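You operate a simulated robot arm through the tools that you are given. There is no shell and no other tool. Be economical: measure what you need, move in short steps, check, and stop when the job is done.

Carry out the task below with a simulated robot arm. There is one attempt and no reset: what you move stays moved.

TASK
Put things in order on the front of the tall counter. At the end: the grey cup stands where the white bun stood; the orange jelly from the front of the tall counter stands where the grey cup stood; the white bun from the front of the tall counter stands where the jar stood; the jar from the front of the tall counter stands on top of the clear small square cover; whatever was shut is shut again. Leave all else as you found it, and nothing knocked over.
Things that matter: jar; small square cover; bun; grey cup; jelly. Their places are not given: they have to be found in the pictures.

It is judged by the outcome, as a careful person would: the job done as asked, and still so three seconds after it is handed in. It fails if anything else is knocked over, pushed out of place, dropped, spilled or broken.

THE ROBOT
A 7-joint arm with a two-finger parallel gripper, fixed in place. Base frame: the origin is at the foot of the arm, x ahead of it, y to its left, z up; the work surface is at about z = 820. Lengths are in mm, angles in degrees, forces in N, time in s.
With the tool pointing down near the work surface it reaches from about 240 to 680 mm from the base axis. Its first joint turns from -66.0 to 66.0 degrees. Payload 2.4 kg.
Tool frame: the origin (TCP) lies between the finger pads and is the grasp point; the fingertips stand 30 mm ahead of it; z points along the fingers, y is the line along which they close. The gripper opens to 94 mm. The fingers are 28 mm wide and 10 mm thick; the gripper's body (50 by 96 mm) begins 55 mm behind the TCP.
Orientation is told as [roll, pitch, yaw] about the base's x, y, z axes, in that order, counted from this pose: with the fingers straight down and closing along the base's y, the tool's x points along the base's -x, its y along +y and its z along -z.

THE INTERFACE
- The arm moves only by the tool step_arm. Its argument "rows" is text: rows parted by semicolons, each of 7 numbers parted by spaces: the turn, a rotation vector about the base's x, y, z in degrees, then the shift along the base's x, y, z in mm, then the closure in counts, from 0 (fully open) to 255 (shut). In form: ax ay az x y z hand; .... A call has 1 to 8 rows; each row is the pose to reach, as a shift and turn from the pose commanded when the call began. A row lasts 0.2 s, in which the tool goes at most 50 mm and 8.6 degrees; a call with a longer step from one row to the next is refused whole, and so is a gripper value outside its range. A pose out of reach is approached as far as the arm can. The call stops where the force on the tool passes 40 N (or 10 N more than at its start, if that is more) or the arm is blocked; 0.2 s more then pass. The fingers move at their own pace (about 153 mm/s each) and stop on an object; they squeeze with about 35 N. The grip force told is the motor's: it shows also when the fingers shut on nothing. Time passes only in rows, and 0.2 s behind the last, so rows that repeat a pose let the fingers close. It gives the time, the measured TCP pose, the force on the tool (base axes), the opening and the grip force at its end, in the units of the frame above (readings bear some noise), and new pictures: "pictures" is both (left out), scene, wrist or none.
- Cameras (640 x 400 px; columns grow to the right, rows downward): "scene" is fixed at [55.4, 516.2, 1429.6]; the picture's right is [-0.45, -0.89, 0.00], its down [-0.60, 0.30, -0.74] and it looks along [0.66, -0.34, -0.67] (base axes); focal length 267 px, centre (320, 200). "wrist" rides on the gripper at [-37, 0, -58] in the tool frame; the picture's right is [0.00, -1.00, 0.00], its down [0.97, 0.00, -0.24] and it looks along [0.24, 0.00, 0.97] (tool axes); focal length 218 px, centre (320, 200).
- pixel_to_xyz(camera, pixels): for up to 12 pixels [column, row] of the newest picture of that camera ("zoom" is the newest enlarged one), the place [x, y, z] in the base frame of the surface seen there, good to about 2 mm, but the place of the scene camera against the robot may be out by one fixed shift of up to 18 mm in any direction. No time passes.
- zoom(camera, box): a new picture of the part [left, top, right, bottom] of that camera's present view, enlarged. No time passes.
- close_job(): hands the job in; it is judged then, once.

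Work in short steps. Measure before you move; look again where a grasp or a placing could have gone wrong, and mend it. You have 80 turns and 120 pictures in all, those below and enlarged ones among them. Open the gripper and draw the arm clear of the work before you hand the job in, unless the task says otherwise; then end with one line.

The tools are called after "Call:" as a command line: name --argument value ..., lists and objects as JSON in quotes. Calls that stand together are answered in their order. step_arm: Moves the arm, as the interface text tells. Its arguments: {"type":"object","properties":{"rows":{"type":"string"},"pictures":{"type":"string","enum":["both","scene","wrist","none"]}},"required":["rows"]} The other tools are called the same way: pixel_to_xyz (camera, pixels) gives the place of the surface under pixels of a picture; zoom (camera, box) takes an enlarged picture of a part of a camera's view; close_job () hands the job in.

At the start:

```text
clock: 0.0
eef_pos: [426.1, 24.3, 1197.6]
tcp_rot: [0.0, -0.1, 0.0]
force: [0.5, -0.2, -0.6]
width: 93.8
finger_force: 0.1
```

scene: 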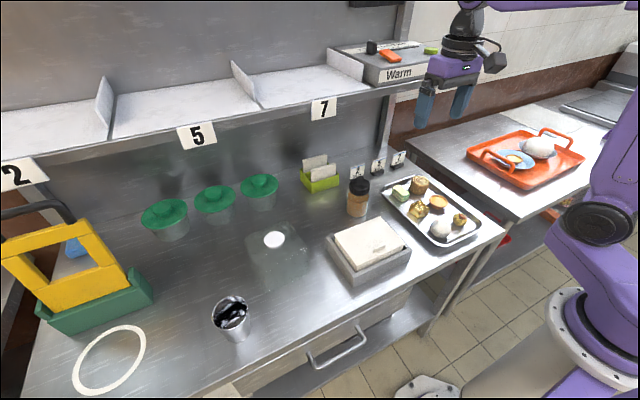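
wrist: 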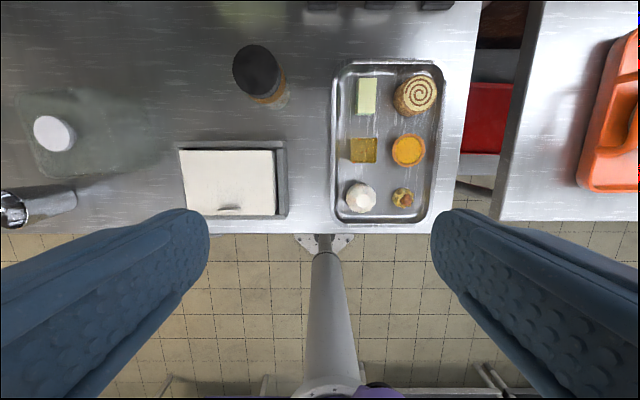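

The pictures show a tray with small foods, a dark-lidded jar at scene (357,197), a clear square thing at (278,255) and a grey cup at (230,318). I zoom in to identify them.

Call:
zoom --camera "scene" --box '[320, 150, 500, 262]'

Call:
zoom --camera "scene" --box '[180, 200, 360, 350]'

Call:
zoom --camera "wrist" --box '[320, 40, 460, 230]'

Call:
pixel_to_xyz --camera "wrist" --pixels '[[365, 149], [408, 150], [361, 196], [402, 198], [255, 68], [52, 133], [12, 209], [60, 203], [368, 97], [415, 95], [385, 120], [100, 120]]'

Call:
pixel_to_xyz --camera "scene" --pixels '[[419, 210], [437, 203], [440, 227], [459, 219], [357, 182], [274, 239], [230, 300], [218, 312], [248, 310], [232, 338], [252, 250], [300, 280]]'

```text
3.56 times, centred on (410, 206) of scene
```

zoom: 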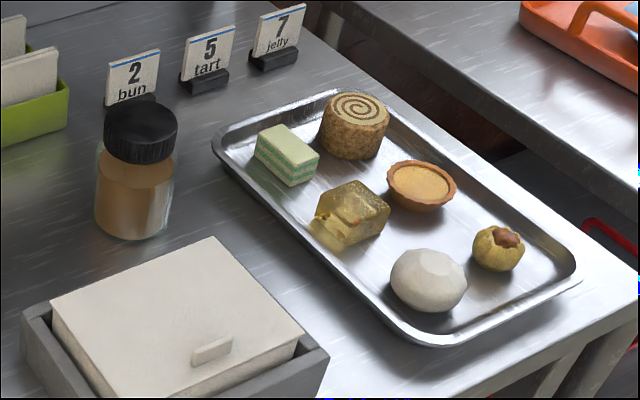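

```text
2.67 times, centred on (270, 275) of scene
```

zoom: 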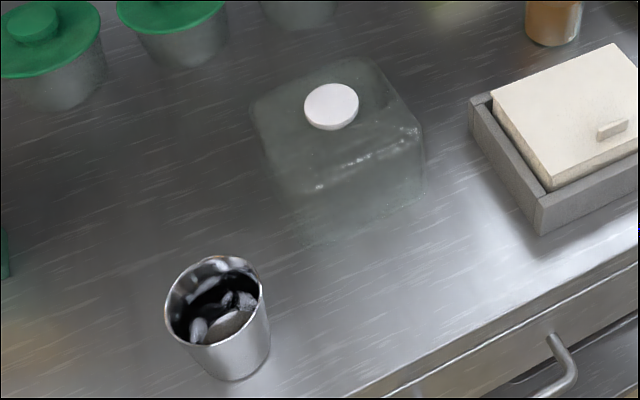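

```text
2.11 times, centred on (390, 135) of wrist
```

zoom: 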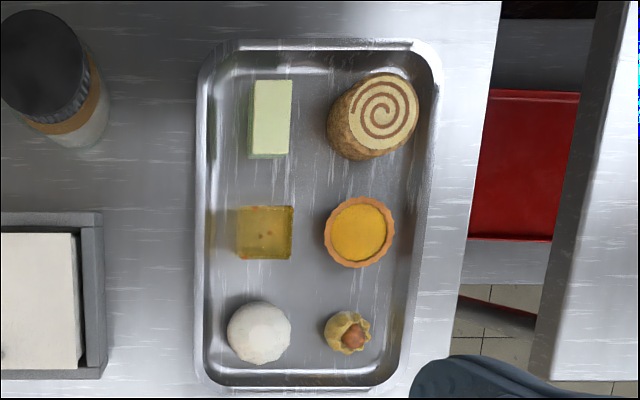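

```text
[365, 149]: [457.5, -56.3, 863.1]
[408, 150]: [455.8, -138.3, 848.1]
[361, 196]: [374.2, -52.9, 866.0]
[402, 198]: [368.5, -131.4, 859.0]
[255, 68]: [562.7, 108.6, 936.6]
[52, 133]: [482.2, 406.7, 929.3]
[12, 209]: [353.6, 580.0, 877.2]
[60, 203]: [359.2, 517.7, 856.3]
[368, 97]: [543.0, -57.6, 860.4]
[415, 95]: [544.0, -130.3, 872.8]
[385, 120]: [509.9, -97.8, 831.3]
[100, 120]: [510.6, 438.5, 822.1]
```

```text
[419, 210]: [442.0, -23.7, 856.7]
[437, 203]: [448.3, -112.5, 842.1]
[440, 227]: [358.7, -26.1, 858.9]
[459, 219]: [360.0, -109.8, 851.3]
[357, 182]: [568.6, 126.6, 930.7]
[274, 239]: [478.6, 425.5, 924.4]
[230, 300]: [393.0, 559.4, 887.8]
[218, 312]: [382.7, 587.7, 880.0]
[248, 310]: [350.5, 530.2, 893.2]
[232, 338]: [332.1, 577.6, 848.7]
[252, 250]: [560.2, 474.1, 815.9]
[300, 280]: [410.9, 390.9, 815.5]
```

The amber cube on the tray, at wrist (365,149), is the jelly, and the white bun is at (361,196). The clear cover has a white flat knob, and the cup holds something loose. I'll go above the jar first and measure it up close.

Call:
step_arm --rows "0 0 0 29 22 -30 0; 0 0 0 58 44 -60 0; 0 0 0 87 66 -90 0; 0 0 0 114 86 -118 0; 0 0 0 114 86 -118 0"

```text
clock: 1.2
eef_pos: [540.9, 110.0, 1080.8]
tcp_rot: [0.0, 0.0, 0.0]
force: [0.3, 0.3, 0.6]
width: 94.0
finger_force: 0.0
```

scene: 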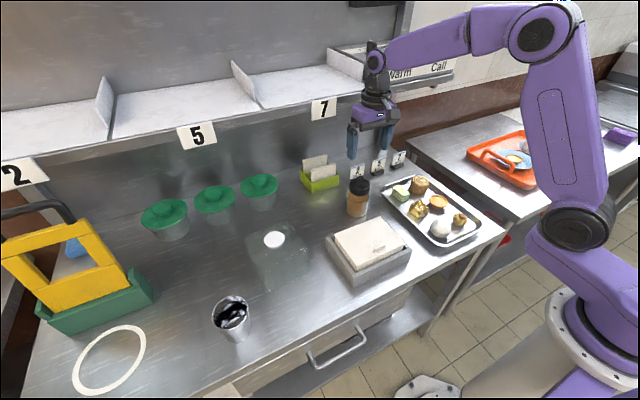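
wrist: 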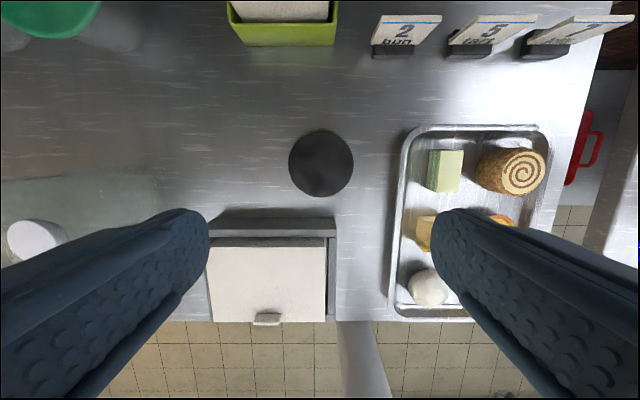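

The jar lid appears as a disc at wrist (321,163), running from column 289 to 353. I measure its rim and the other items in view.

Call:
pixel_to_xyz --camera "wrist" --pixels '[[321, 163], [291, 163], [351, 163], [321, 133], [321, 193], [321, 205], [270, 215], [272, 245], [36, 236], [395, 160], [275, 160], [300, 140]]'

Call:
pixel_to_xyz --camera "scene" --pixels '[[359, 184], [352, 182], [367, 182], [357, 210], [274, 239], [266, 239], [282, 239], [274, 232]]'

Call:
zoom --camera "wrist" --box '[240, 100, 400, 220]'

```text
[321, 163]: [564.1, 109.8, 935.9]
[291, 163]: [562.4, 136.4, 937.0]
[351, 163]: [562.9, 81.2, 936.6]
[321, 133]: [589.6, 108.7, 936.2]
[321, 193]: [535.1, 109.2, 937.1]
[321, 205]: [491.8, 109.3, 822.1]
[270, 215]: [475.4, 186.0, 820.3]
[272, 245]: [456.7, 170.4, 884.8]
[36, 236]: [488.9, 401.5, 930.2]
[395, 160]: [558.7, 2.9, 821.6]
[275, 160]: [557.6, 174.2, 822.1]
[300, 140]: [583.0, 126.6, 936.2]
```

```text
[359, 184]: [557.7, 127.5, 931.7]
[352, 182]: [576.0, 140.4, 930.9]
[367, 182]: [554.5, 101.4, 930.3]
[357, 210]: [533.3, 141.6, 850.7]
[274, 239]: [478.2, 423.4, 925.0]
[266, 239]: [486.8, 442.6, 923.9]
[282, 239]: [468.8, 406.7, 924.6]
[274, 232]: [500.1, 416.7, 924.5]
```

```text
3.33 times, centred on (320, 160) of wrist
```

zoom: 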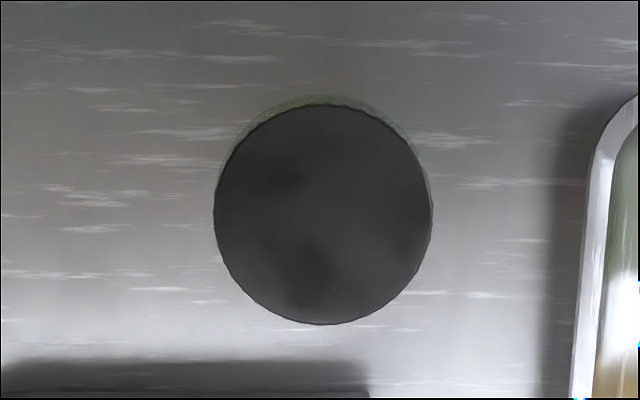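

Jar axis is about (563,109), lid top 936.5, diameter about 58. I check the shelf's clearance before going down.

Call:
pixel_to_xyz --camera "scene" --pixels '[[323, 110], [322, 98], [196, 135], [360, 88], [390, 83], [420, 75]]'

Call:
step_arm --rows "0 0 0 22.5 -1 -30 0; 0 0 0 22.5 -1 -75 0; 0 0 0 22.5 -1 -120 0; 0 0 0 22.5 -1 -120 0"

```text
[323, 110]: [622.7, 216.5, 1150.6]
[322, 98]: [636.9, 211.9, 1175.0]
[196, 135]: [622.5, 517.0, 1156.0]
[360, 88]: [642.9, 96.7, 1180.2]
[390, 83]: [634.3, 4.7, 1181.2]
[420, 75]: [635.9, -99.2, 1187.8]
```

```text
clock: 2.2
eef_pos: [561.6, 109.5, 959.7]
tcp_rot: [0.0, 0.1, 0.0]
force: [0.3, 0.4, 0.8]
width: 94.1
finger_force: 0.1
```

scene: 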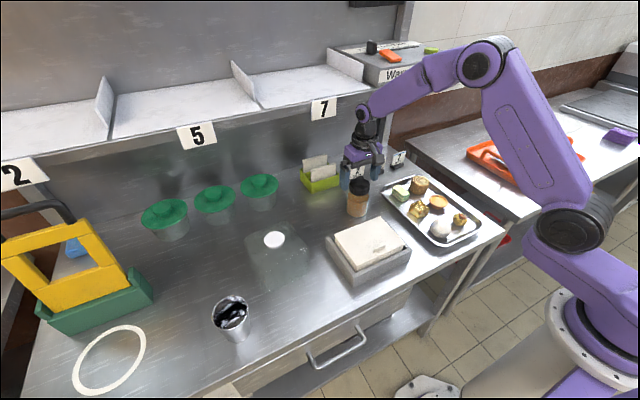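
wrist: 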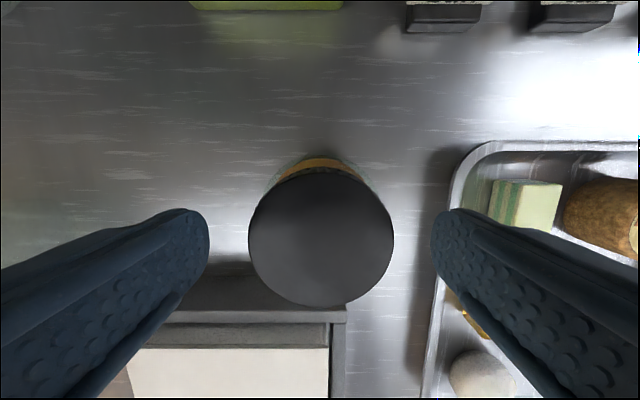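

The jar is centred between the fingers. I descend to z≈893 and close.

Call:
step_arm --rows "0 0 0 1 0 -35 0; 0 0 0 1 0 -66 0; 0 0 0 1 0 -66 60; 0 0 0 1 0 -66 255; 0 0 0 1 0 -66 255; 0 0 0 1 0 -66 255"

```text
clock: 3.6
eef_pos: [564.0, 110.5, 892.6]
tcp_rot: [-0.1, -0.1, 0.0]
force: [-0.9, 0.2, 0.6]
width: 73.0
finger_force: 35.2
```

scene: 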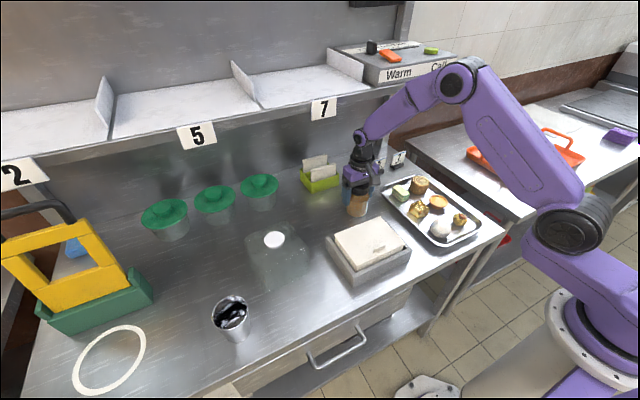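
wrist: 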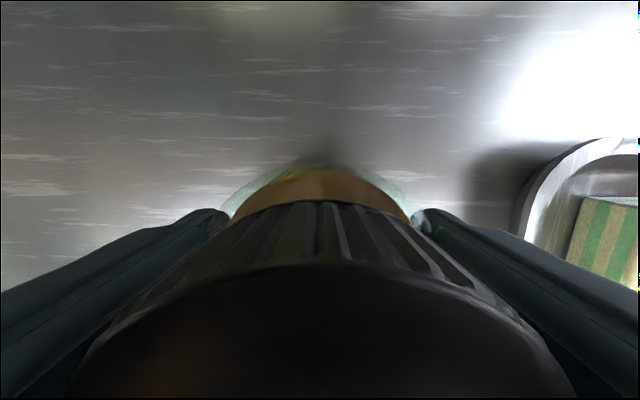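

Gripped at 73 mm. I lift and carry it to just before the cover so the knob can be seen by the wrist camera.

Call:
step_arm --rows "0 0 0 0 0 -0 255; 0 0 0 0 0 40 255; 0 0 0 0 0 85 255; 0 0 0 0 0 130 255; 0 0 0 0 0 165 255; 0 0 0 -10 20 165 255; 0 0 0 -25 60 165 255; 0 0 0 -42 105 165 255" --pictures "none"

Call:
step_arm --rows "0 0 0 -20 40 0 255; 0 0 0 -40 82 0 255; 0 0 0 -58 124 0 255; 0 0 0 -78 163 0 255; 0 0 0 -95 190 0 255; 0 0 0 -101 196 0 255; 0 0 0 -101 196 0 255"

```text
clock: 5.4
eef_pos: [520.5, 213.2, 1058.5]
tcp_rot: [0.0, 0.0, 0.0]
force: [0.8, -0.8, -3.2]
width: 71.7
finger_force: 34.6
```

```text
clock: 7.0
eef_pos: [421.5, 410.8, 1059.1]
tcp_rot: [0.0, 0.0, -0.1]
force: [-0.3, -0.3, -3.6]
width: 71.9
finger_force: 35.1
```

scene: 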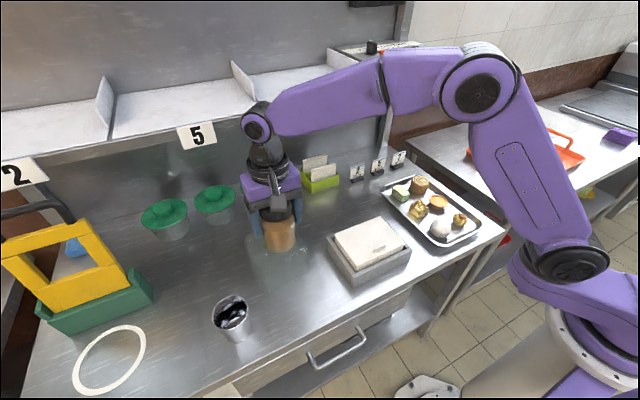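
wrist: 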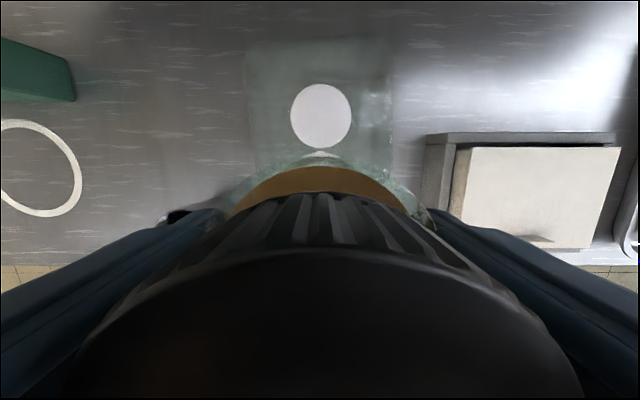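

The knob shows as a disc at wrist (321,117). I measure it.

Call:
pixel_to_xyz --camera "wrist" --pixels '[[321, 117], [293, 117], [349, 117], [321, 86], [321, 146], [300, 95], [342, 140], [321, 60], [265, 110], [378, 110], [252, 60], [392, 60]]'

Call:
zoom --camera "wrist" --box '[230, 30, 410, 180]'

```text
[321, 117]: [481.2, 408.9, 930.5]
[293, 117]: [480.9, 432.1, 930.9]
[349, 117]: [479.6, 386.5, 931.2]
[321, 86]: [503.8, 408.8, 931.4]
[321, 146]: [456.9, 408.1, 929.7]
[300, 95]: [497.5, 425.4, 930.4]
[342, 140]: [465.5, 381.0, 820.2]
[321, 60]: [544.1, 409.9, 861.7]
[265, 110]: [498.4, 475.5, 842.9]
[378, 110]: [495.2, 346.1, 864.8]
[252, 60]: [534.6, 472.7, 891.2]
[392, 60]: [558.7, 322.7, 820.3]
```

```text
2.67 times, centred on (320, 105) of wrist
```

zoom: 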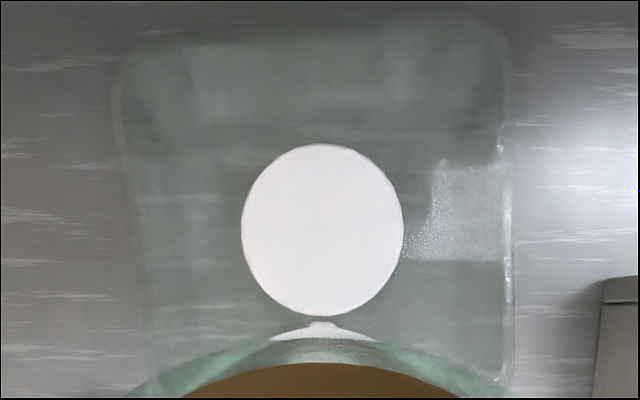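

Knob centre is about (480.5,409), top 930.6, diameter about 50. I place the jar axis there and lower to just above contact.

Call:
step_arm --rows "0 0 0 35 -1.5 0 255; 0 0 0 59.5 -1.5 0 255; 0 0 0 59.5 -1.5 -25 255; 0 0 0 59.5 -1.5 -45 255; 0 0 0 59.5 -1.5 -45 255; 0 0 0 59.5 -1.5 -45 255"

```text
clock: 8.4
eef_pos: [480.9, 409.1, 1013.1]
tcp_rot: [-0.1, 0.0, 0.0]
force: [1.2, -0.7, -3.8]
width: 71.9
finger_force: 34.8
```

scene: 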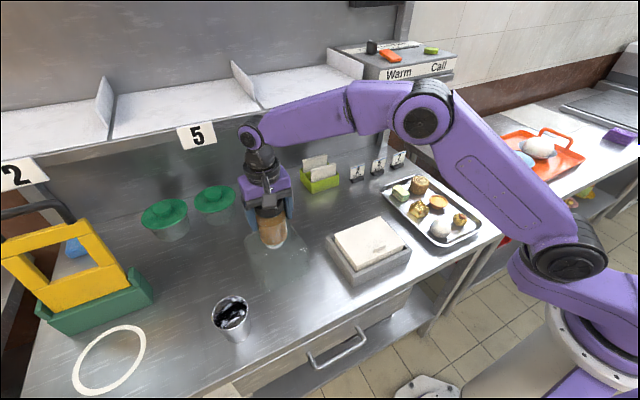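
wrist: 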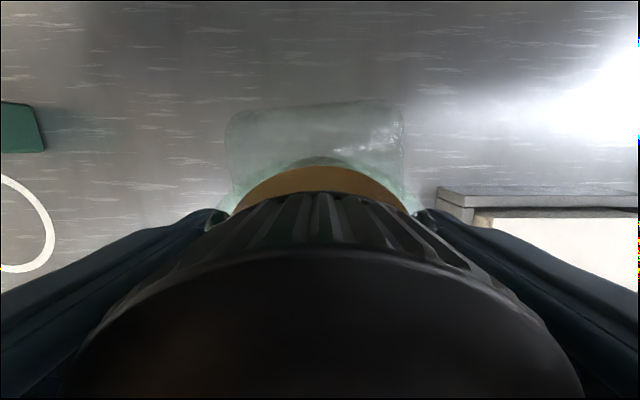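

Call:
step_arm --rows "0 0 0 0 0 -4 255; 0 0 0 0 0 -7 255; 0 0 0 0 0 -9 255; 0 0 0 0 0 -9 255" --pictures "none"

```text
clock: 9.4
eef_pos: [481.1, 407.9, 1004.8]
tcp_rot: [-0.1, 0.0, 0.0]
force: [-0.3, 0.5, -4.5]
width: 71.9
finger_force: 34.9
```

Force is still only the jar's weight (z -4.5); I go down by small steps to contact.

Call:
step_arm --rows "0 0 0 0 0 -1 255; 0 0 0 0 0 -2 255; 0 0 0 0 0 -2 255" --pictures "none"

```text
clock: 10.2
eef_pos: [480.2, 409.7, 1003.2]
tcp_rot: [-0.1, 0.0, 0.0]
force: [-0.4, 0.8, -3.7]
width: 71.9
finger_force: 35.0
```

Call:
step_arm --rows "0 0 0 0 0 -0.8 255; 0 0 0 0 0 -1.6 255; 0 0 0 0 0 -1.6 255" --pictures "none"

```text
clock: 11.0
eef_pos: [479.3, 408.6, 1002.5]
tcp_rot: [0.1, -0.1, 0.0]
force: [-2.0, -1.5, 8.6]
width: 72.1
finger_force: 35.1
```

Contact was made (Fz +8.6). I release gently and rise straight up.

Call:
step_arm --rows "0 0 0 0 0 0 60; 0 0 0 0 0 0 40; 0 0 0 0 0 0 0; 0 0 0 0 0 0 0; 0 0 0 0 0 25 0; 0 0 0 0 0 60 0; 0 0 0 0 0 100 0; 0 0 0 0 0 130 0"

```text
clock: 12.8
eef_pos: [477.5, 409.2, 1130.3]
tcp_rot: [0.0, -0.1, 0.0]
force: [-0.6, 1.0, 0.3]
width: 94.1
finger_force: 0.1
```

scene: 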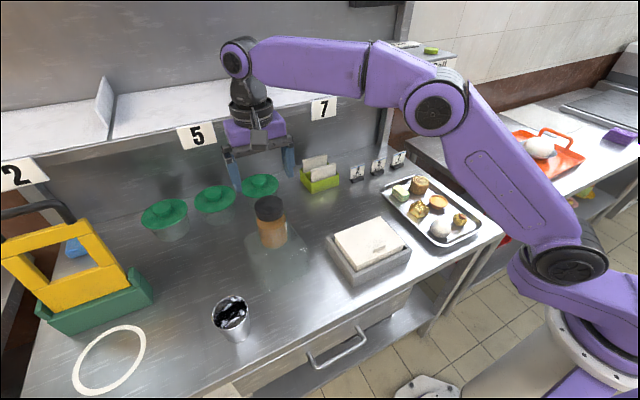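
wrist: 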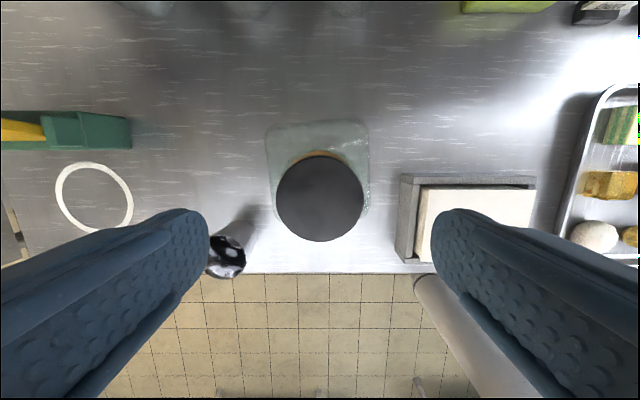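

The jar stands upright on the knob. I go to above the bun on the tray.

Call:
step_arm --rows "0 0 0 -5 -40 0 0; 0 0 0 -15 -88 0 0; 0 0 0 -27 -136 0 0; 0 0 0 -39 -184 0 0; 0 0 0 -52 -232 0 0; 0 0 0 -64 -280 0 0; 0 0 0 -76 -328 0 0; 0 0 0 -88 -376 0 0" --pictures "none"

Call:
step_arm --rows "0 0 0 -10 -40 0 0; 0 0 0 -25 -75 -25 0; 0 0 0 -38 -86 -70 0; 0 0 0 -38 -86 -110 0; 0 0 0 -38 -86 -130 0; 0 0 0 -38 -86 -130 0"

```text
clock: 14.6
eef_pos: [390.1, 31.1, 1131.3]
tcp_rot: [0.1, 0.0, 0.0]
force: [0.8, -0.2, -0.3]
width: 94.0
finger_force: 0.1
```

```text
clock: 16.0
eef_pos: [354.3, -55.1, 1000.2]
tcp_rot: [0.0, 0.1, 0.0]
force: [-0.4, -0.1, -0.5]
width: 93.8
finger_force: 0.0
```

scene: 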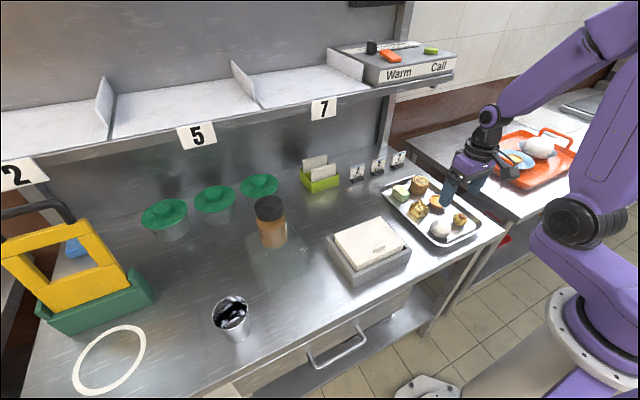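
wrist: 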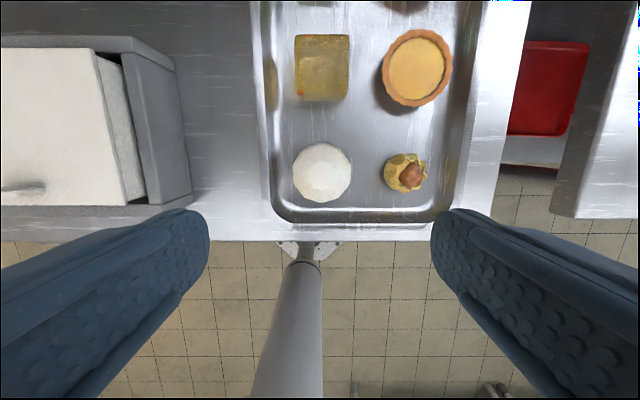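

The bun is at wrist (322,172) and the jelly at (322,68); I measure both, plus neighbours and tray floor.

Call:
pixel_to_xyz --camera "wrist" --pixels '[[322, 172], [294, 172], [349, 172], [322, 145], [322, 200], [322, 68], [297, 68], [347, 68], [322, 38], [388, 172], [322, 120], [272, 180]]'

Call:
zoom --camera "wrist" --box '[250, 10, 480, 230]'

```text
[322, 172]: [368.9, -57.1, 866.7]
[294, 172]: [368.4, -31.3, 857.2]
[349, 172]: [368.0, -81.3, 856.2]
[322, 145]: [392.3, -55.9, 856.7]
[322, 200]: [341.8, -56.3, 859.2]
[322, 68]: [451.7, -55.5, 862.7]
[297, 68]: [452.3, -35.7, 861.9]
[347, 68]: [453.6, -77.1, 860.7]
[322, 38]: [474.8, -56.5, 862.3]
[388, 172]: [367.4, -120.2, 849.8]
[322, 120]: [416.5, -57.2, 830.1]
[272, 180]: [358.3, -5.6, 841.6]
```

```text
1.82 times, centred on (365, 120) of wrist
```

zoom: 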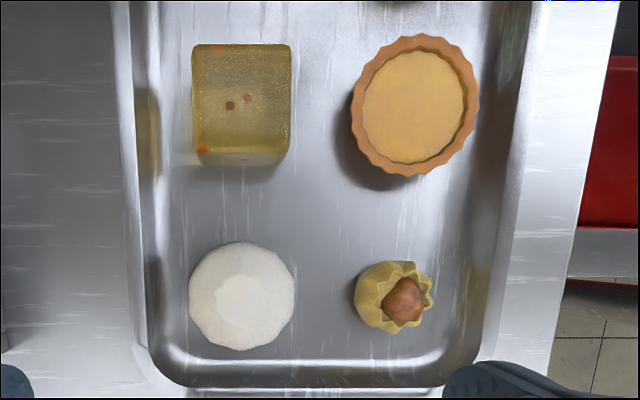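

Bun: centre (367.5,-56.5), diameter about 52, top 867, tray floor about 830. I descend with the fingers pre-set to about 65 mm, so they clear the tray wall and the pastry.

Call:
step_arm --rows "0 0 0 13.4 -2.8 -20 78; 0 0 0 13.4 -2.8 -60 78; 0 0 0 13.4 -2.8 -90 78; 0 0 0 13.4 -2.8 -90 78" --pictures "wrist"

```text
clock: 17.0
eef_pos: [366.7, -55.7, 911.7]
tcp_rot: [0.1, 0.0, 0.1]
force: [0.1, 0.4, 0.3]
width: 65.0
finger_force: 0.1
```

wrist: 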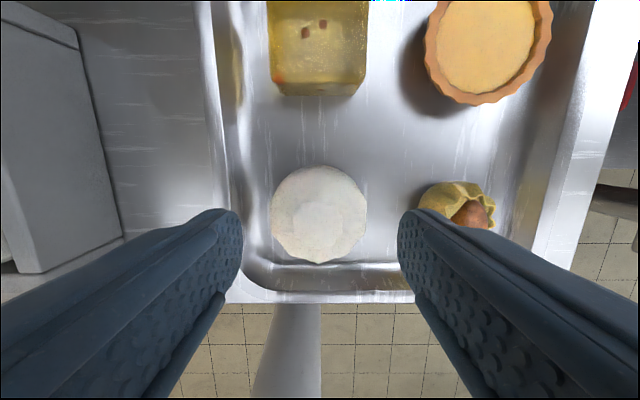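

Call:
step_arm --rows "0 0 0 0 0 -25 78; 0 0 0 0 0 -46 78; 0 0 0 0 0 -46 78; 0 0 0 0 0 -46 255; 0 0 0 0 0 -46 255; 0 0 0 0 0 -46 255" --pictures "wrist"

```text
clock: 18.4
eef_pos: [366.9, -55.4, 865.6]
tcp_rot: [0.1, 0.0, 0.0]
force: [-0.1, 0.4, 0.4]
width: 55.6
finger_force: 35.3
```

wrist: 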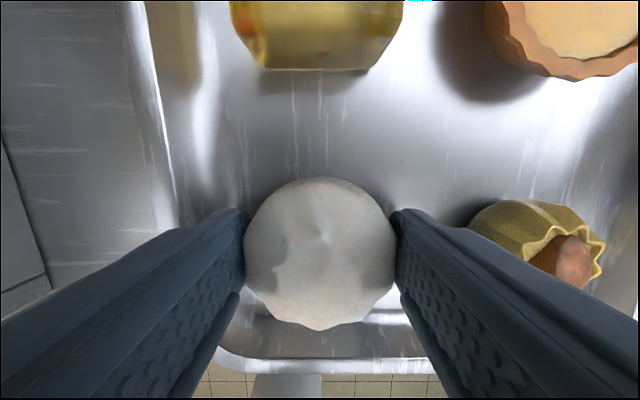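

Bun gripped at 55.6 mm. I lift and carry it to the jar's old place (563,109).

Call:
step_arm --rows "0 0 0 0 0 35 255; 0 0 0 0 0 80 255; 0 0 0 30 25 90 255; 0 0 0 63 53 90 255; 0 0 0 96 81 90 255; 0 0 0 129 109 90 255; 0 0 0 162 137 90 255; 0 0 0 195.5 165 90 255" --pictures "none"

Call:
step_arm --rows "0 0 0 0 0 -40 255; 0 0 0 0 0 -80 255; 0 0 0 0 0 -93 255; 0 0 0 0 0 -96 255; 0 0 0 0 0 -96 255"

```text
clock: 20.2
eef_pos: [563.3, 110.5, 954.2]
tcp_rot: [-0.1, 0.0, 0.1]
force: [0.6, 0.2, -0.8]
width: 55.7
finger_force: 35.0
```

```text
clock: 21.4
eef_pos: [563.6, 109.3, 858.3]
tcp_rot: [-0.1, 0.0, 0.1]
force: [0.4, 0.1, -0.5]
width: 56.0
finger_force: 34.8
```

scene: 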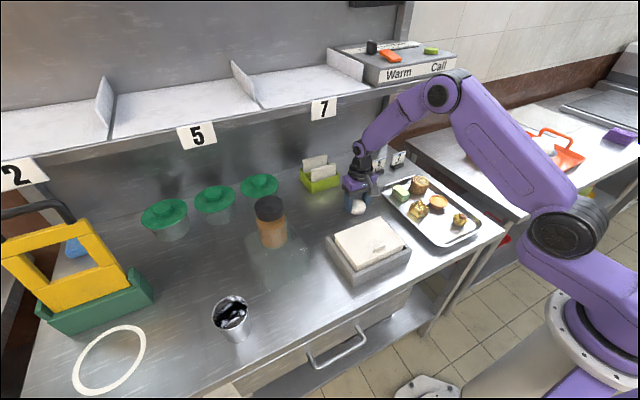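
wrist: 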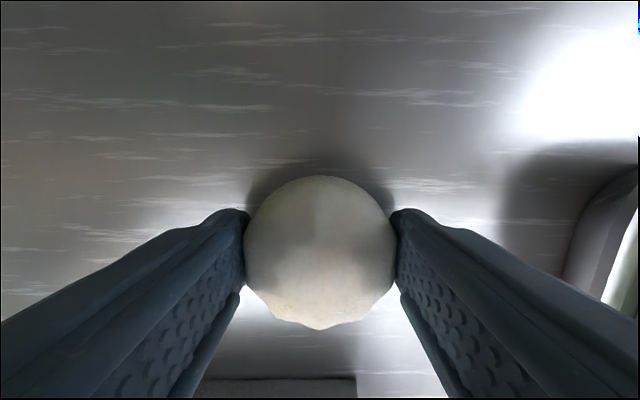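

Call:
step_arm --rows "0 0 0 0 0 -1 255; 0 0 0 0 0 -2 255; 0 0 0 0 0 -2 255" --pictures "none"

```text
clock: 22.2
eef_pos: [562.6, 110.5, 856.7]
tcp_rot: [0.0, 0.0, 0.0]
force: [-0.5, -0.3, -0.2]
width: 55.6
finger_force: 35.1
```

Call:
step_arm --rows "0 0 0 0 0 -1 255; 0 0 0 0 0 -2 255; 0 0 0 0 0 -2 255" --pictures "none"

```text
clock: 23.0
eef_pos: [561.8, 108.7, 855.8]
tcp_rot: [0.1, -0.1, 0.0]
force: [-6.1, -1.2, 17.9]
width: 55.6
finger_force: 34.6
```

Contact (Fz +18). I release and rise.

Call:
step_arm --rows "0 0 0 0 0 1 255; 0 0 0 0 0 1 80; 0 0 0 0 0 1 60; 0 0 0 0 0 1 40; 0 0 0 0 0 35 40; 0 0 0 0 0 80 0; 0 0 0 0 0 125 0; 0 0 0 0 0 165 0"

```text
clock: 24.8
eef_pos: [562.2, 107.3, 1020.0]
tcp_rot: [0.0, 0.1, 0.0]
force: [0.8, 0.3, -0.1]
width: 94.1
finger_force: 0.1
```

scene: 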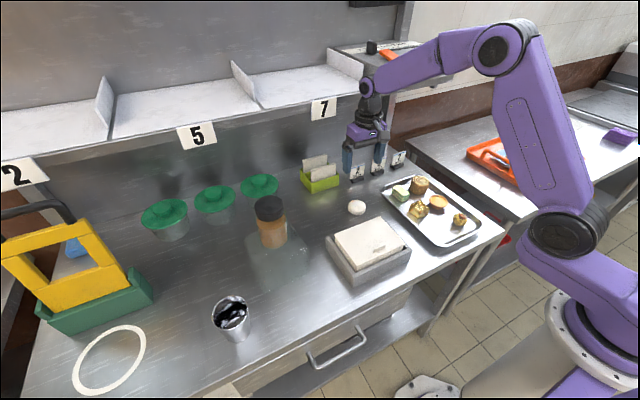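
wrist: 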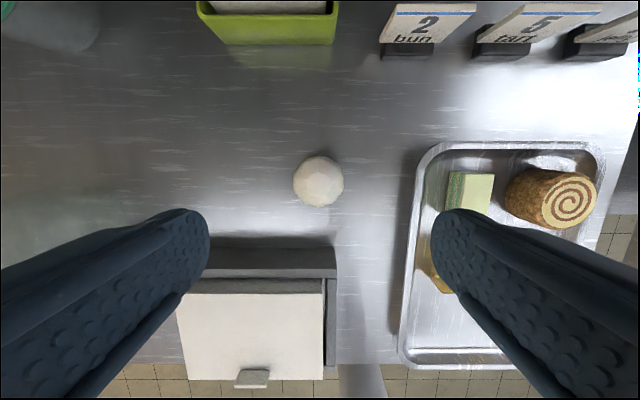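

The bun stands at the jar's old place. Next is the cup: I go round in front of the jar to a view over the cup.

Call:
step_arm --rows "0 0 0 -45 0 15 0; 0 0 0 -92 0 30 0; 0 0 0 -138 5 40 0; 0 0 0 -180 28 40 0; 0 0 0 -215 62 40 0; 0 0 0 -230 105 40 0; 0 0 0 -233 153 40 0; 0 0 0 -233 200 40 0" --pictures "none"

Call:
step_arm --rows "0 0 0 0 45 0 0; 0 0 0 0 92 0 0; 0 0 0 0 140 0 0; 0 0 0 0 187 0 0; 0 0 0 0 225 0 0; 0 0 0 0 241 0 0; 0 0 0 0 241 0 0"

```text
clock: 26.6
eef_pos: [329.4, 308.8, 1060.8]
tcp_rot: [0.0, 0.0, 0.0]
force: [0.0, 0.6, -0.6]
width: 94.2
finger_force: 0.0
```

```text
clock: 28.2
eef_pos: [330.1, 548.9, 1059.3]
tcp_rot: [0.0, -0.1, 0.0]
force: [-0.5, 0.4, -0.3]
width: 94.0
finger_force: 0.0
```

scene: 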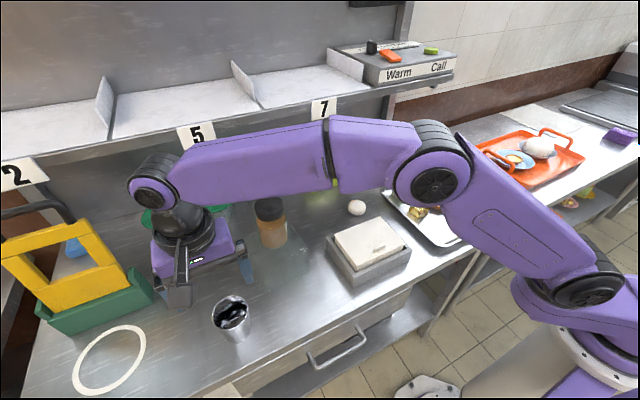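
wrist: 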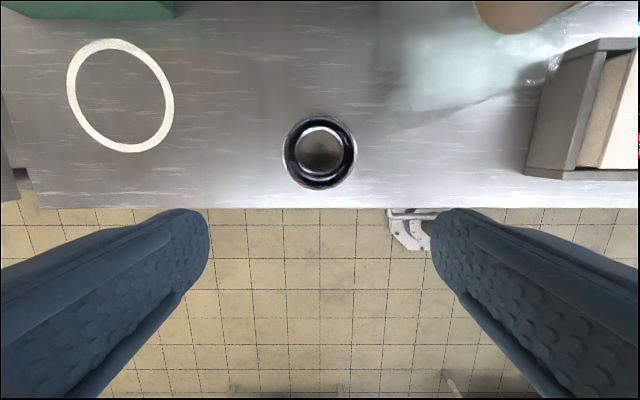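

The cup's rim is at wrist (320,152), columns 283–357. I measure.

Call:
zoom --camera "wrist" --box '[270, 105, 370, 205]'

Call:
pixel_to_xyz --camera "wrist" --pixels '[[320, 150], [284, 152], [356, 152], [320, 117], [320, 188], [320, 120], [320, 186], [310, 110], [270, 150], [320, 205]]'

```text
4.00 times, centred on (320, 155) of wrist
```

zoom: 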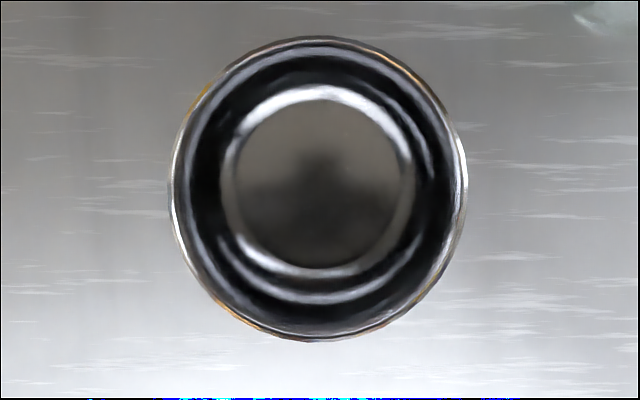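

```text
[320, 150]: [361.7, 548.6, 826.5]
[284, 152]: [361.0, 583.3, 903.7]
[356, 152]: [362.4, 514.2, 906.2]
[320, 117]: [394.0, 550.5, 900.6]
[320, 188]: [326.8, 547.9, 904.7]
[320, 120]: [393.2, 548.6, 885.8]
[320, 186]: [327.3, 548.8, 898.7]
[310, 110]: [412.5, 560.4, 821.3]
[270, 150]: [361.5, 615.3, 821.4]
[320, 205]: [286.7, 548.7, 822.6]
```

The cup is empty and upright: centre (360.5,549), rim diameter about 70, top about 905. I descend over it and grip near the rim.

Call:
step_arm --rows "0 0 0 30.5 -0.7 -30 0; 0 0 0 30.5 -0.7 -75 0; 0 0 0 30.5 -0.7 -110 0; 0 0 0 30.5 -0.7 -110 0" --pictures "wrist"

```text
clock: 29.2
eef_pos: [361.2, 549.7, 950.7]
tcp_rot: [0.0, 0.1, -0.1]
force: [-0.2, 0.2, -0.3]
width: 94.0
finger_force: 0.1
```

wrist: 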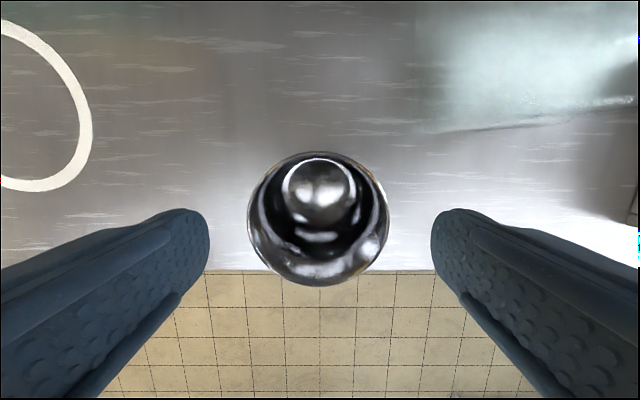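

Call:
step_arm --rows "0 0 0 0 0 -35 0; 0 0 0 0 0 -62 0; 0 0 0 0 0 -62 0; 0 0 0 0 0 -62 60; 0 0 0 0 0 -62 255; 0 0 0 0 0 -62 255; 0 0 0 0 0 -62 255"

```text
clock: 30.8
eef_pos: [362.0, 548.5, 888.6]
tcp_rot: [-0.1, 0.0, 0.1]
force: [-0.3, -0.6, 0.0]
width: 73.8
finger_force: 35.1
```

scene: 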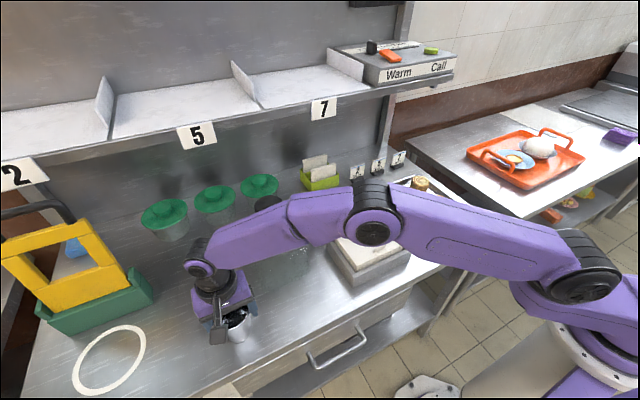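
wrist: 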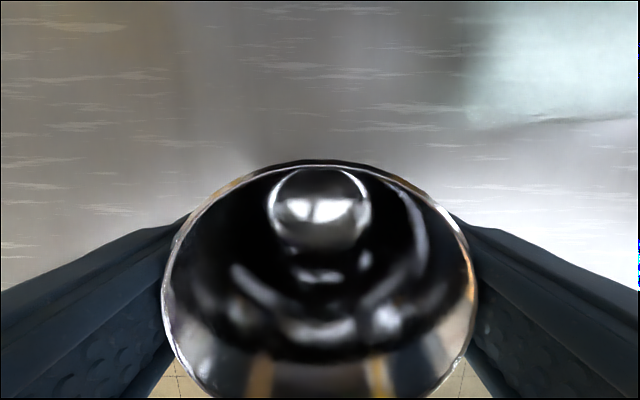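

Cup gripped at 73.8 mm. I lift and carry it over to the bun's old place on the tray.

Call:
step_arm --rows "0 0 0 0 0 20 255; 0 0 0 0 0 60 255; 0 0 0 0 0 100 255; 0 0 0 0 -25 122 255; 0 0 0 0 -70 122 255; 0 0 0 0 -117 122 255; 0 0 0 0 -164 122 255; 0 0 0 0 -211 122 255" --pictures "scene"

Call:
step_arm --rows "0 0 0 0 -47 0 255; 0 0 0 0 -94 0 255; 0 0 0 0 -141 0 255; 0 0 0 0 -188 0 255; 0 0 0 0 -235 0 255; 0 0 0 3 -282 0 255; 0 0 0 5 -329 0 255; 0 0 0 7 -365 0 255" --pictures "none"

Call:
step_arm --rows "0 0 0 0 -20 0 255; 0 0 0 0 -29.8 0 255; 0 0 0 0 -29.8 -40 255; 0 0 0 0 -29.8 -80 255; 0 0 0 0 -29.8 -80 255"

```text
clock: 32.6
eef_pos: [361.6, 337.1, 1009.3]
tcp_rot: [0.0, 0.1, 0.0]
force: [-0.8, -0.5, -0.4]
width: 73.4
finger_force: 35.4
```

scene: 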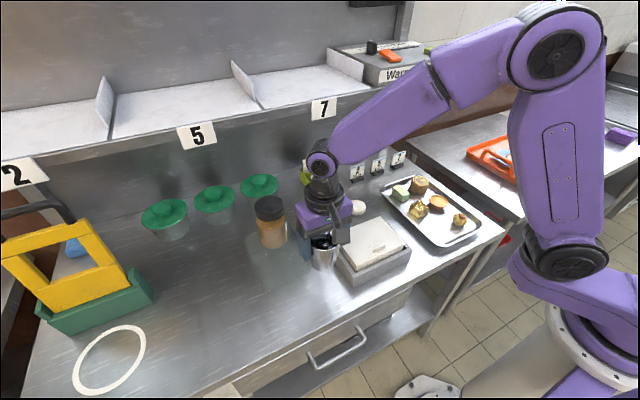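

```text
clock: 34.4
eef_pos: [367.4, -26.8, 1010.0]
tcp_rot: [0.1, 0.1, 0.1]
force: [0.9, -1.0, -0.2]
width: 73.1
finger_force: 35.1
```

```text
clock: 35.6
eef_pos: [368.6, -55.6, 930.6]
tcp_rot: [0.0, 0.0, 0.1]
force: [0.7, 0.5, -2.0]
width: 73.2
finger_force: 35.4
```

scene: 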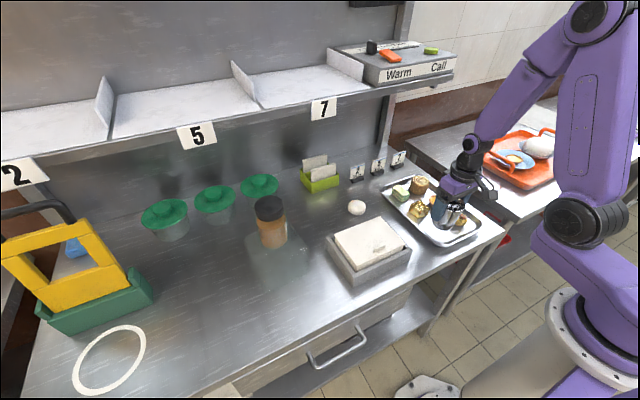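
wrist: 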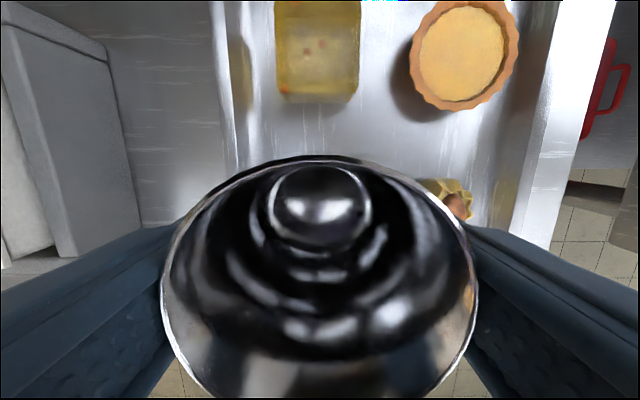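

Call:
step_arm --rows "0 0 0 0 0 -15 255; 0 0 0 0 0 -27 255; 0 0 0 0 0 -30 255; 0 0 0 0 0 -31.5 255; 0 0 0 0 0 -31.5 255" --pictures "none"

```text
clock: 36.8
eef_pos: [368.4, -57.2, 898.3]
tcp_rot: [0.0, 0.0, 0.0]
force: [-0.7, -0.1, -0.9]
width: 73.4
finger_force: 35.3
```

Call:
step_arm --rows "0 0 0 0 0 -1 255; 0 0 0 0 0 -2 255; 0 0 0 0 0 -2 255" --pictures "none"

```text
clock: 37.6
eef_pos: [368.0, -56.9, 896.1]
tcp_rot: [-0.1, -0.1, 0.0]
force: [-1.0, 1.4, 25.8]
width: 73.3
finger_force: 34.9
```

Contact with the tray floor (Fz +26). I back off 1 mm, release a little and rise.

Call:
step_arm --rows "0 0 0 0 0 1.2 255; 0 0 0 0 0 1.2 45; 0 0 0 0 0 1.2 30; 0 0 0 0 0 1.2 25; 0 0 0 0 0 30 25; 0 0 0 0 0 65 25; 0 0 0 -10 0 105 25; 0 0 0 -10 0 125 25"

```text
clock: 39.4
eef_pos: [357.1, -55.6, 1022.6]
tcp_rot: [0.0, 0.0, 0.0]
force: [0.4, 0.2, 0.4]
width: 84.7
finger_force: 0.0
```

scene: 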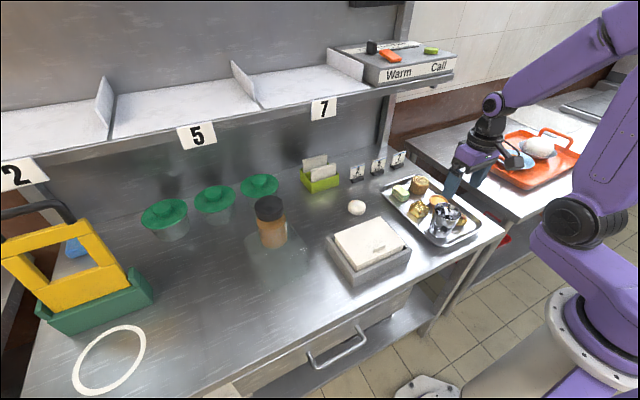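
wrist: 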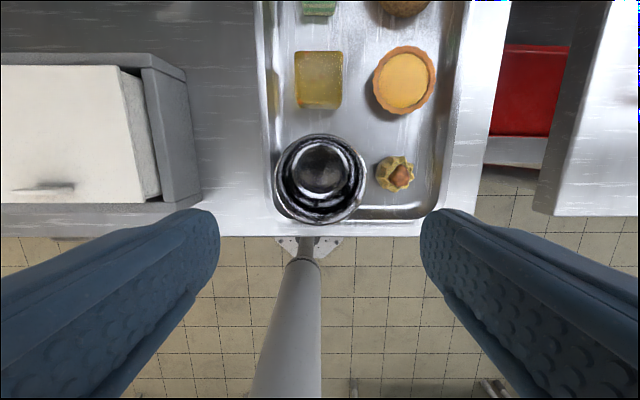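

The cup stands in the bun's place. Now to the jelly at wrist (320,80): I go above it for a close look.

Call:
step_arm --rows "0 0 0 40 0 0 25; 0 0 0 72 0 -10 60; 0 0 0 72 0 -40 78; 0 0 0 72 0 -40 78" --pictures "wrist"

```text
clock: 40.4
eef_pos: [430.3, -56.5, 982.4]
tcp_rot: [0.0, 0.0, 0.0]
force: [-1.1, -0.2, -0.2]
width: 65.0
finger_force: 0.1
```

wrist: 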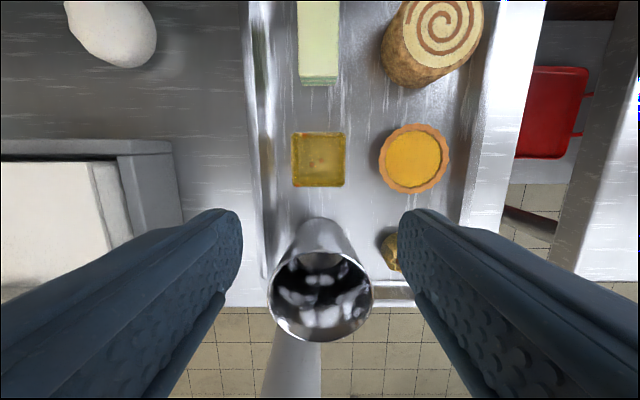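

The jelly is at wrist (319,159), columns 292–346. I measure it, the tart's edge, and the cup's nearest edge.

Call:
pixel_to_xyz --camera "wrist" --pixels '[[319, 159], [294, 159], [344, 159], [319, 134], [319, 184], [381, 160], [322, 256], [319, 84], [272, 160], [262, 160], [319, 115], [319, 205]]'

Call:
zoom --camera "wrist" --box '[250, 110, 400, 210]'

```text
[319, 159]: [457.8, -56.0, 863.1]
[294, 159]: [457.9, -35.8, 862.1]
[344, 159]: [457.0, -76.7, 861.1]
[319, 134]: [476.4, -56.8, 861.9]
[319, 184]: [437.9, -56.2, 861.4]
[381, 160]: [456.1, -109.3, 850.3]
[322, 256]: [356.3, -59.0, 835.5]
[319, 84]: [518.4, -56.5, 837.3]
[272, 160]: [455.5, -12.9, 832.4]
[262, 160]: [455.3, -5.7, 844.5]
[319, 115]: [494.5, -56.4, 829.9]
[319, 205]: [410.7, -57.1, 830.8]
```

```text
4.00 times, centred on (325, 160) of wrist
```

zoom: 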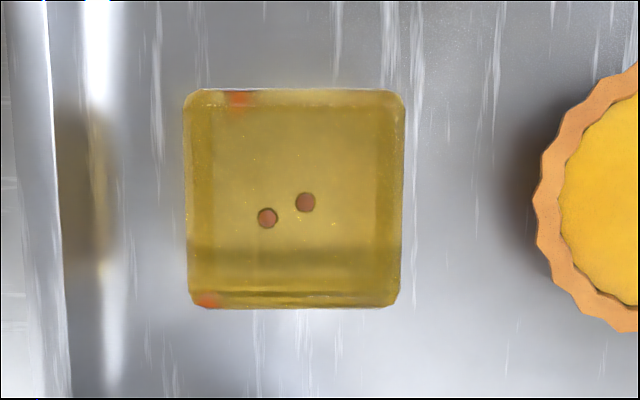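

Jelly: centre (457,-56.3), 42 mm wide, z 830–862. I descend with the fingers at about 60 mm and grip.

Call:
step_arm --rows "0 0 0 27.5 0.2 -30 92; 0 0 0 27.5 0.2 -70 92; 0 0 0 27.5 0.2 -100 92; 0 0 0 27.5 0.2 -117 92; 0 0 0 27.5 0.2 -117 92; 0 0 0 27.5 0.2 -117 255; 0 0 0 27.5 0.2 -117 255; 0 0 0 27.5 0.2 -117 255" --pictures "wrist"

```text
clock: 42.2
eef_pos: [457.7, -56.2, 864.2]
tcp_rot: [0.0, 0.0, 0.0]
force: [0.2, -0.5, 0.3]
width: 43.6
finger_force: 35.0
```

wrist: 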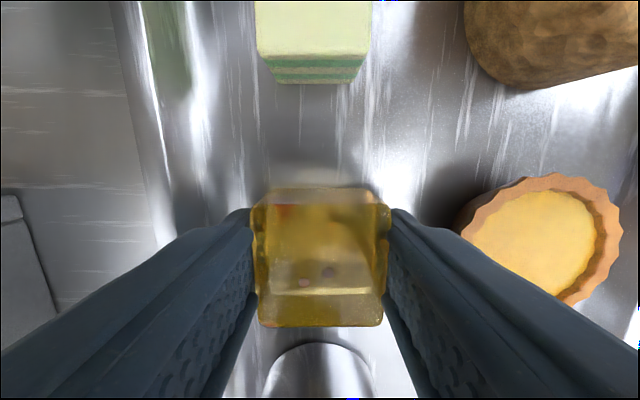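

Jelly gripped at 43.6 mm. I lift and carry it to the cup's old place (360.5,549).

Call:
step_arm --rows "0 0 0 0 0 35 255; 0 0 0 0 0 80 255; 0 0 0 0 0 125 255; 0 0 0 -10 25 145 255; 0 0 0 -27 70 145 255; 0 0 0 -44 115 145 255; 0 0 0 -61 160 145 255; 0 0 0 -78 205 145 255" --pictures "none"

Call:
step_arm --rows "0 0 0 -10 45 0 255; 0 0 0 -18 92 0 255; 0 0 0 -18 140 0 255; 0 0 0 -18 188 0 255; 0 0 0 -18 236 0 255; 0 0 0 -18 284 0 255; 0 0 0 -18 332 0 255; 0 0 0 -18 375 0 255" --pictures "none"

Call:
step_arm --rows "0 0 0 -0.5 15 0 255; 0 0 0 -0.5 25.3 0 255; 0 0 0 -0.5 25.3 -45 255; 0 0 0 -0.5 25.3 -90 255; 0 0 0 -0.5 25.3 -130 255; 0 0 0 -0.5 25.3 -145 255; 0 0 0 -0.5 25.3 -145 255"

```text
clock: 44.0
eef_pos: [377.0, 147.8, 1008.9]
tcp_rot: [-0.1, 0.0, -0.1]
force: [0.7, -0.2, -0.5]
width: 43.3
finger_force: 35.0
```

```text
clock: 45.8
eef_pos: [360.8, 524.8, 1009.5]
tcp_rot: [0.0, 0.1, -0.1]
force: [-0.5, -0.9, -0.2]
width: 43.7
finger_force: 34.9
```

```text
clock: 47.4
eef_pos: [360.9, 550.4, 864.0]
tcp_rot: [0.1, 0.0, 0.0]
force: [0.4, -1.0, -0.8]
width: 43.3
finger_force: 34.2
```

scene: 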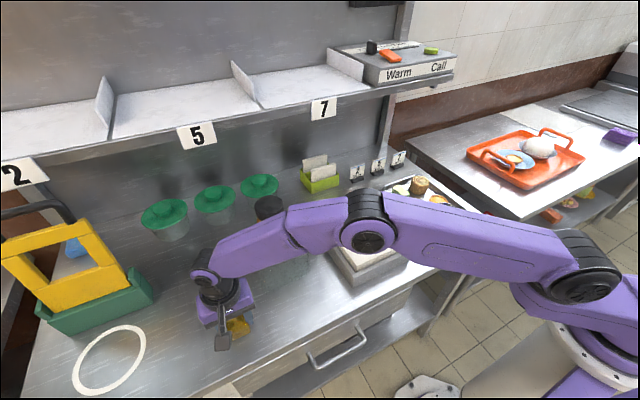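
wrist: 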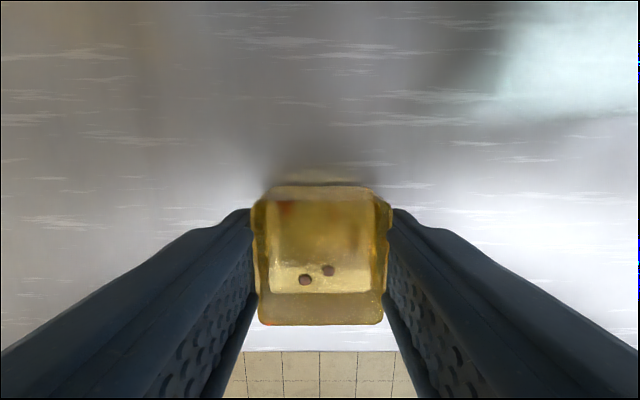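

The jelly's bottom is about 9 mm above the counter. I lower it to contact.

Call:
step_arm --rows "0 0 0 0 0 -4 255; 0 0 0 0 0 -6.5 255; 0 0 0 0 0 -7.5 255; 0 0 0 0 0 -7.5 255" --pictures "none"

Call:
step_arm --rows "0 0 0 0 0 -1 255; 0 0 0 0 0 -1.6 255; 0 0 0 0 0 -1.6 255" --pictures "none"

```text
clock: 48.4
eef_pos: [361.2, 548.3, 857.0]
tcp_rot: [0.0, 0.0, 0.1]
force: [0.1, 0.7, -0.1]
width: 43.2
finger_force: 34.3
```

```text
clock: 49.2
eef_pos: [359.7, 549.5, 855.8]
tcp_rot: [0.1, 0.0, -0.1]
force: [-1.7, -0.9, 4.0]
width: 43.4
finger_force: 35.2
```

Contact (Fz +4). I release and rise.

Call:
step_arm --rows "0 0 0 0 0 0 120; 0 0 0 0 0 0 90; 0 0 0 0 0 0 70; 0 0 0 0 0 30 70; 0 0 0 0 0 75 70; 0 0 0 0 0 120 0; 0 0 0 -10 -40 140 0; 0 0 0 -20 -85 150 0" --pictures "none"

Call:
step_arm --rows "0 0 0 0 -45 0 0; 0 0 0 0 -93 10 0; 0 0 0 0 -140 20 0; 0 0 0 0 -188 50 0; 0 0 0 0 -232 70 0; 0 0 0 0 -275 80 0; 0 0 0 0 -320 90 0; 0 0 0 0 -366 100 0"

```text
clock: 51.0
eef_pos: [340.9, 464.3, 1005.9]
tcp_rot: [0.0, -0.1, 0.0]
force: [-0.4, 0.1, -0.3]
width: 94.1
finger_force: 0.0
```

```text
refused: row 4 steps farther than a row can; nothing moved
```

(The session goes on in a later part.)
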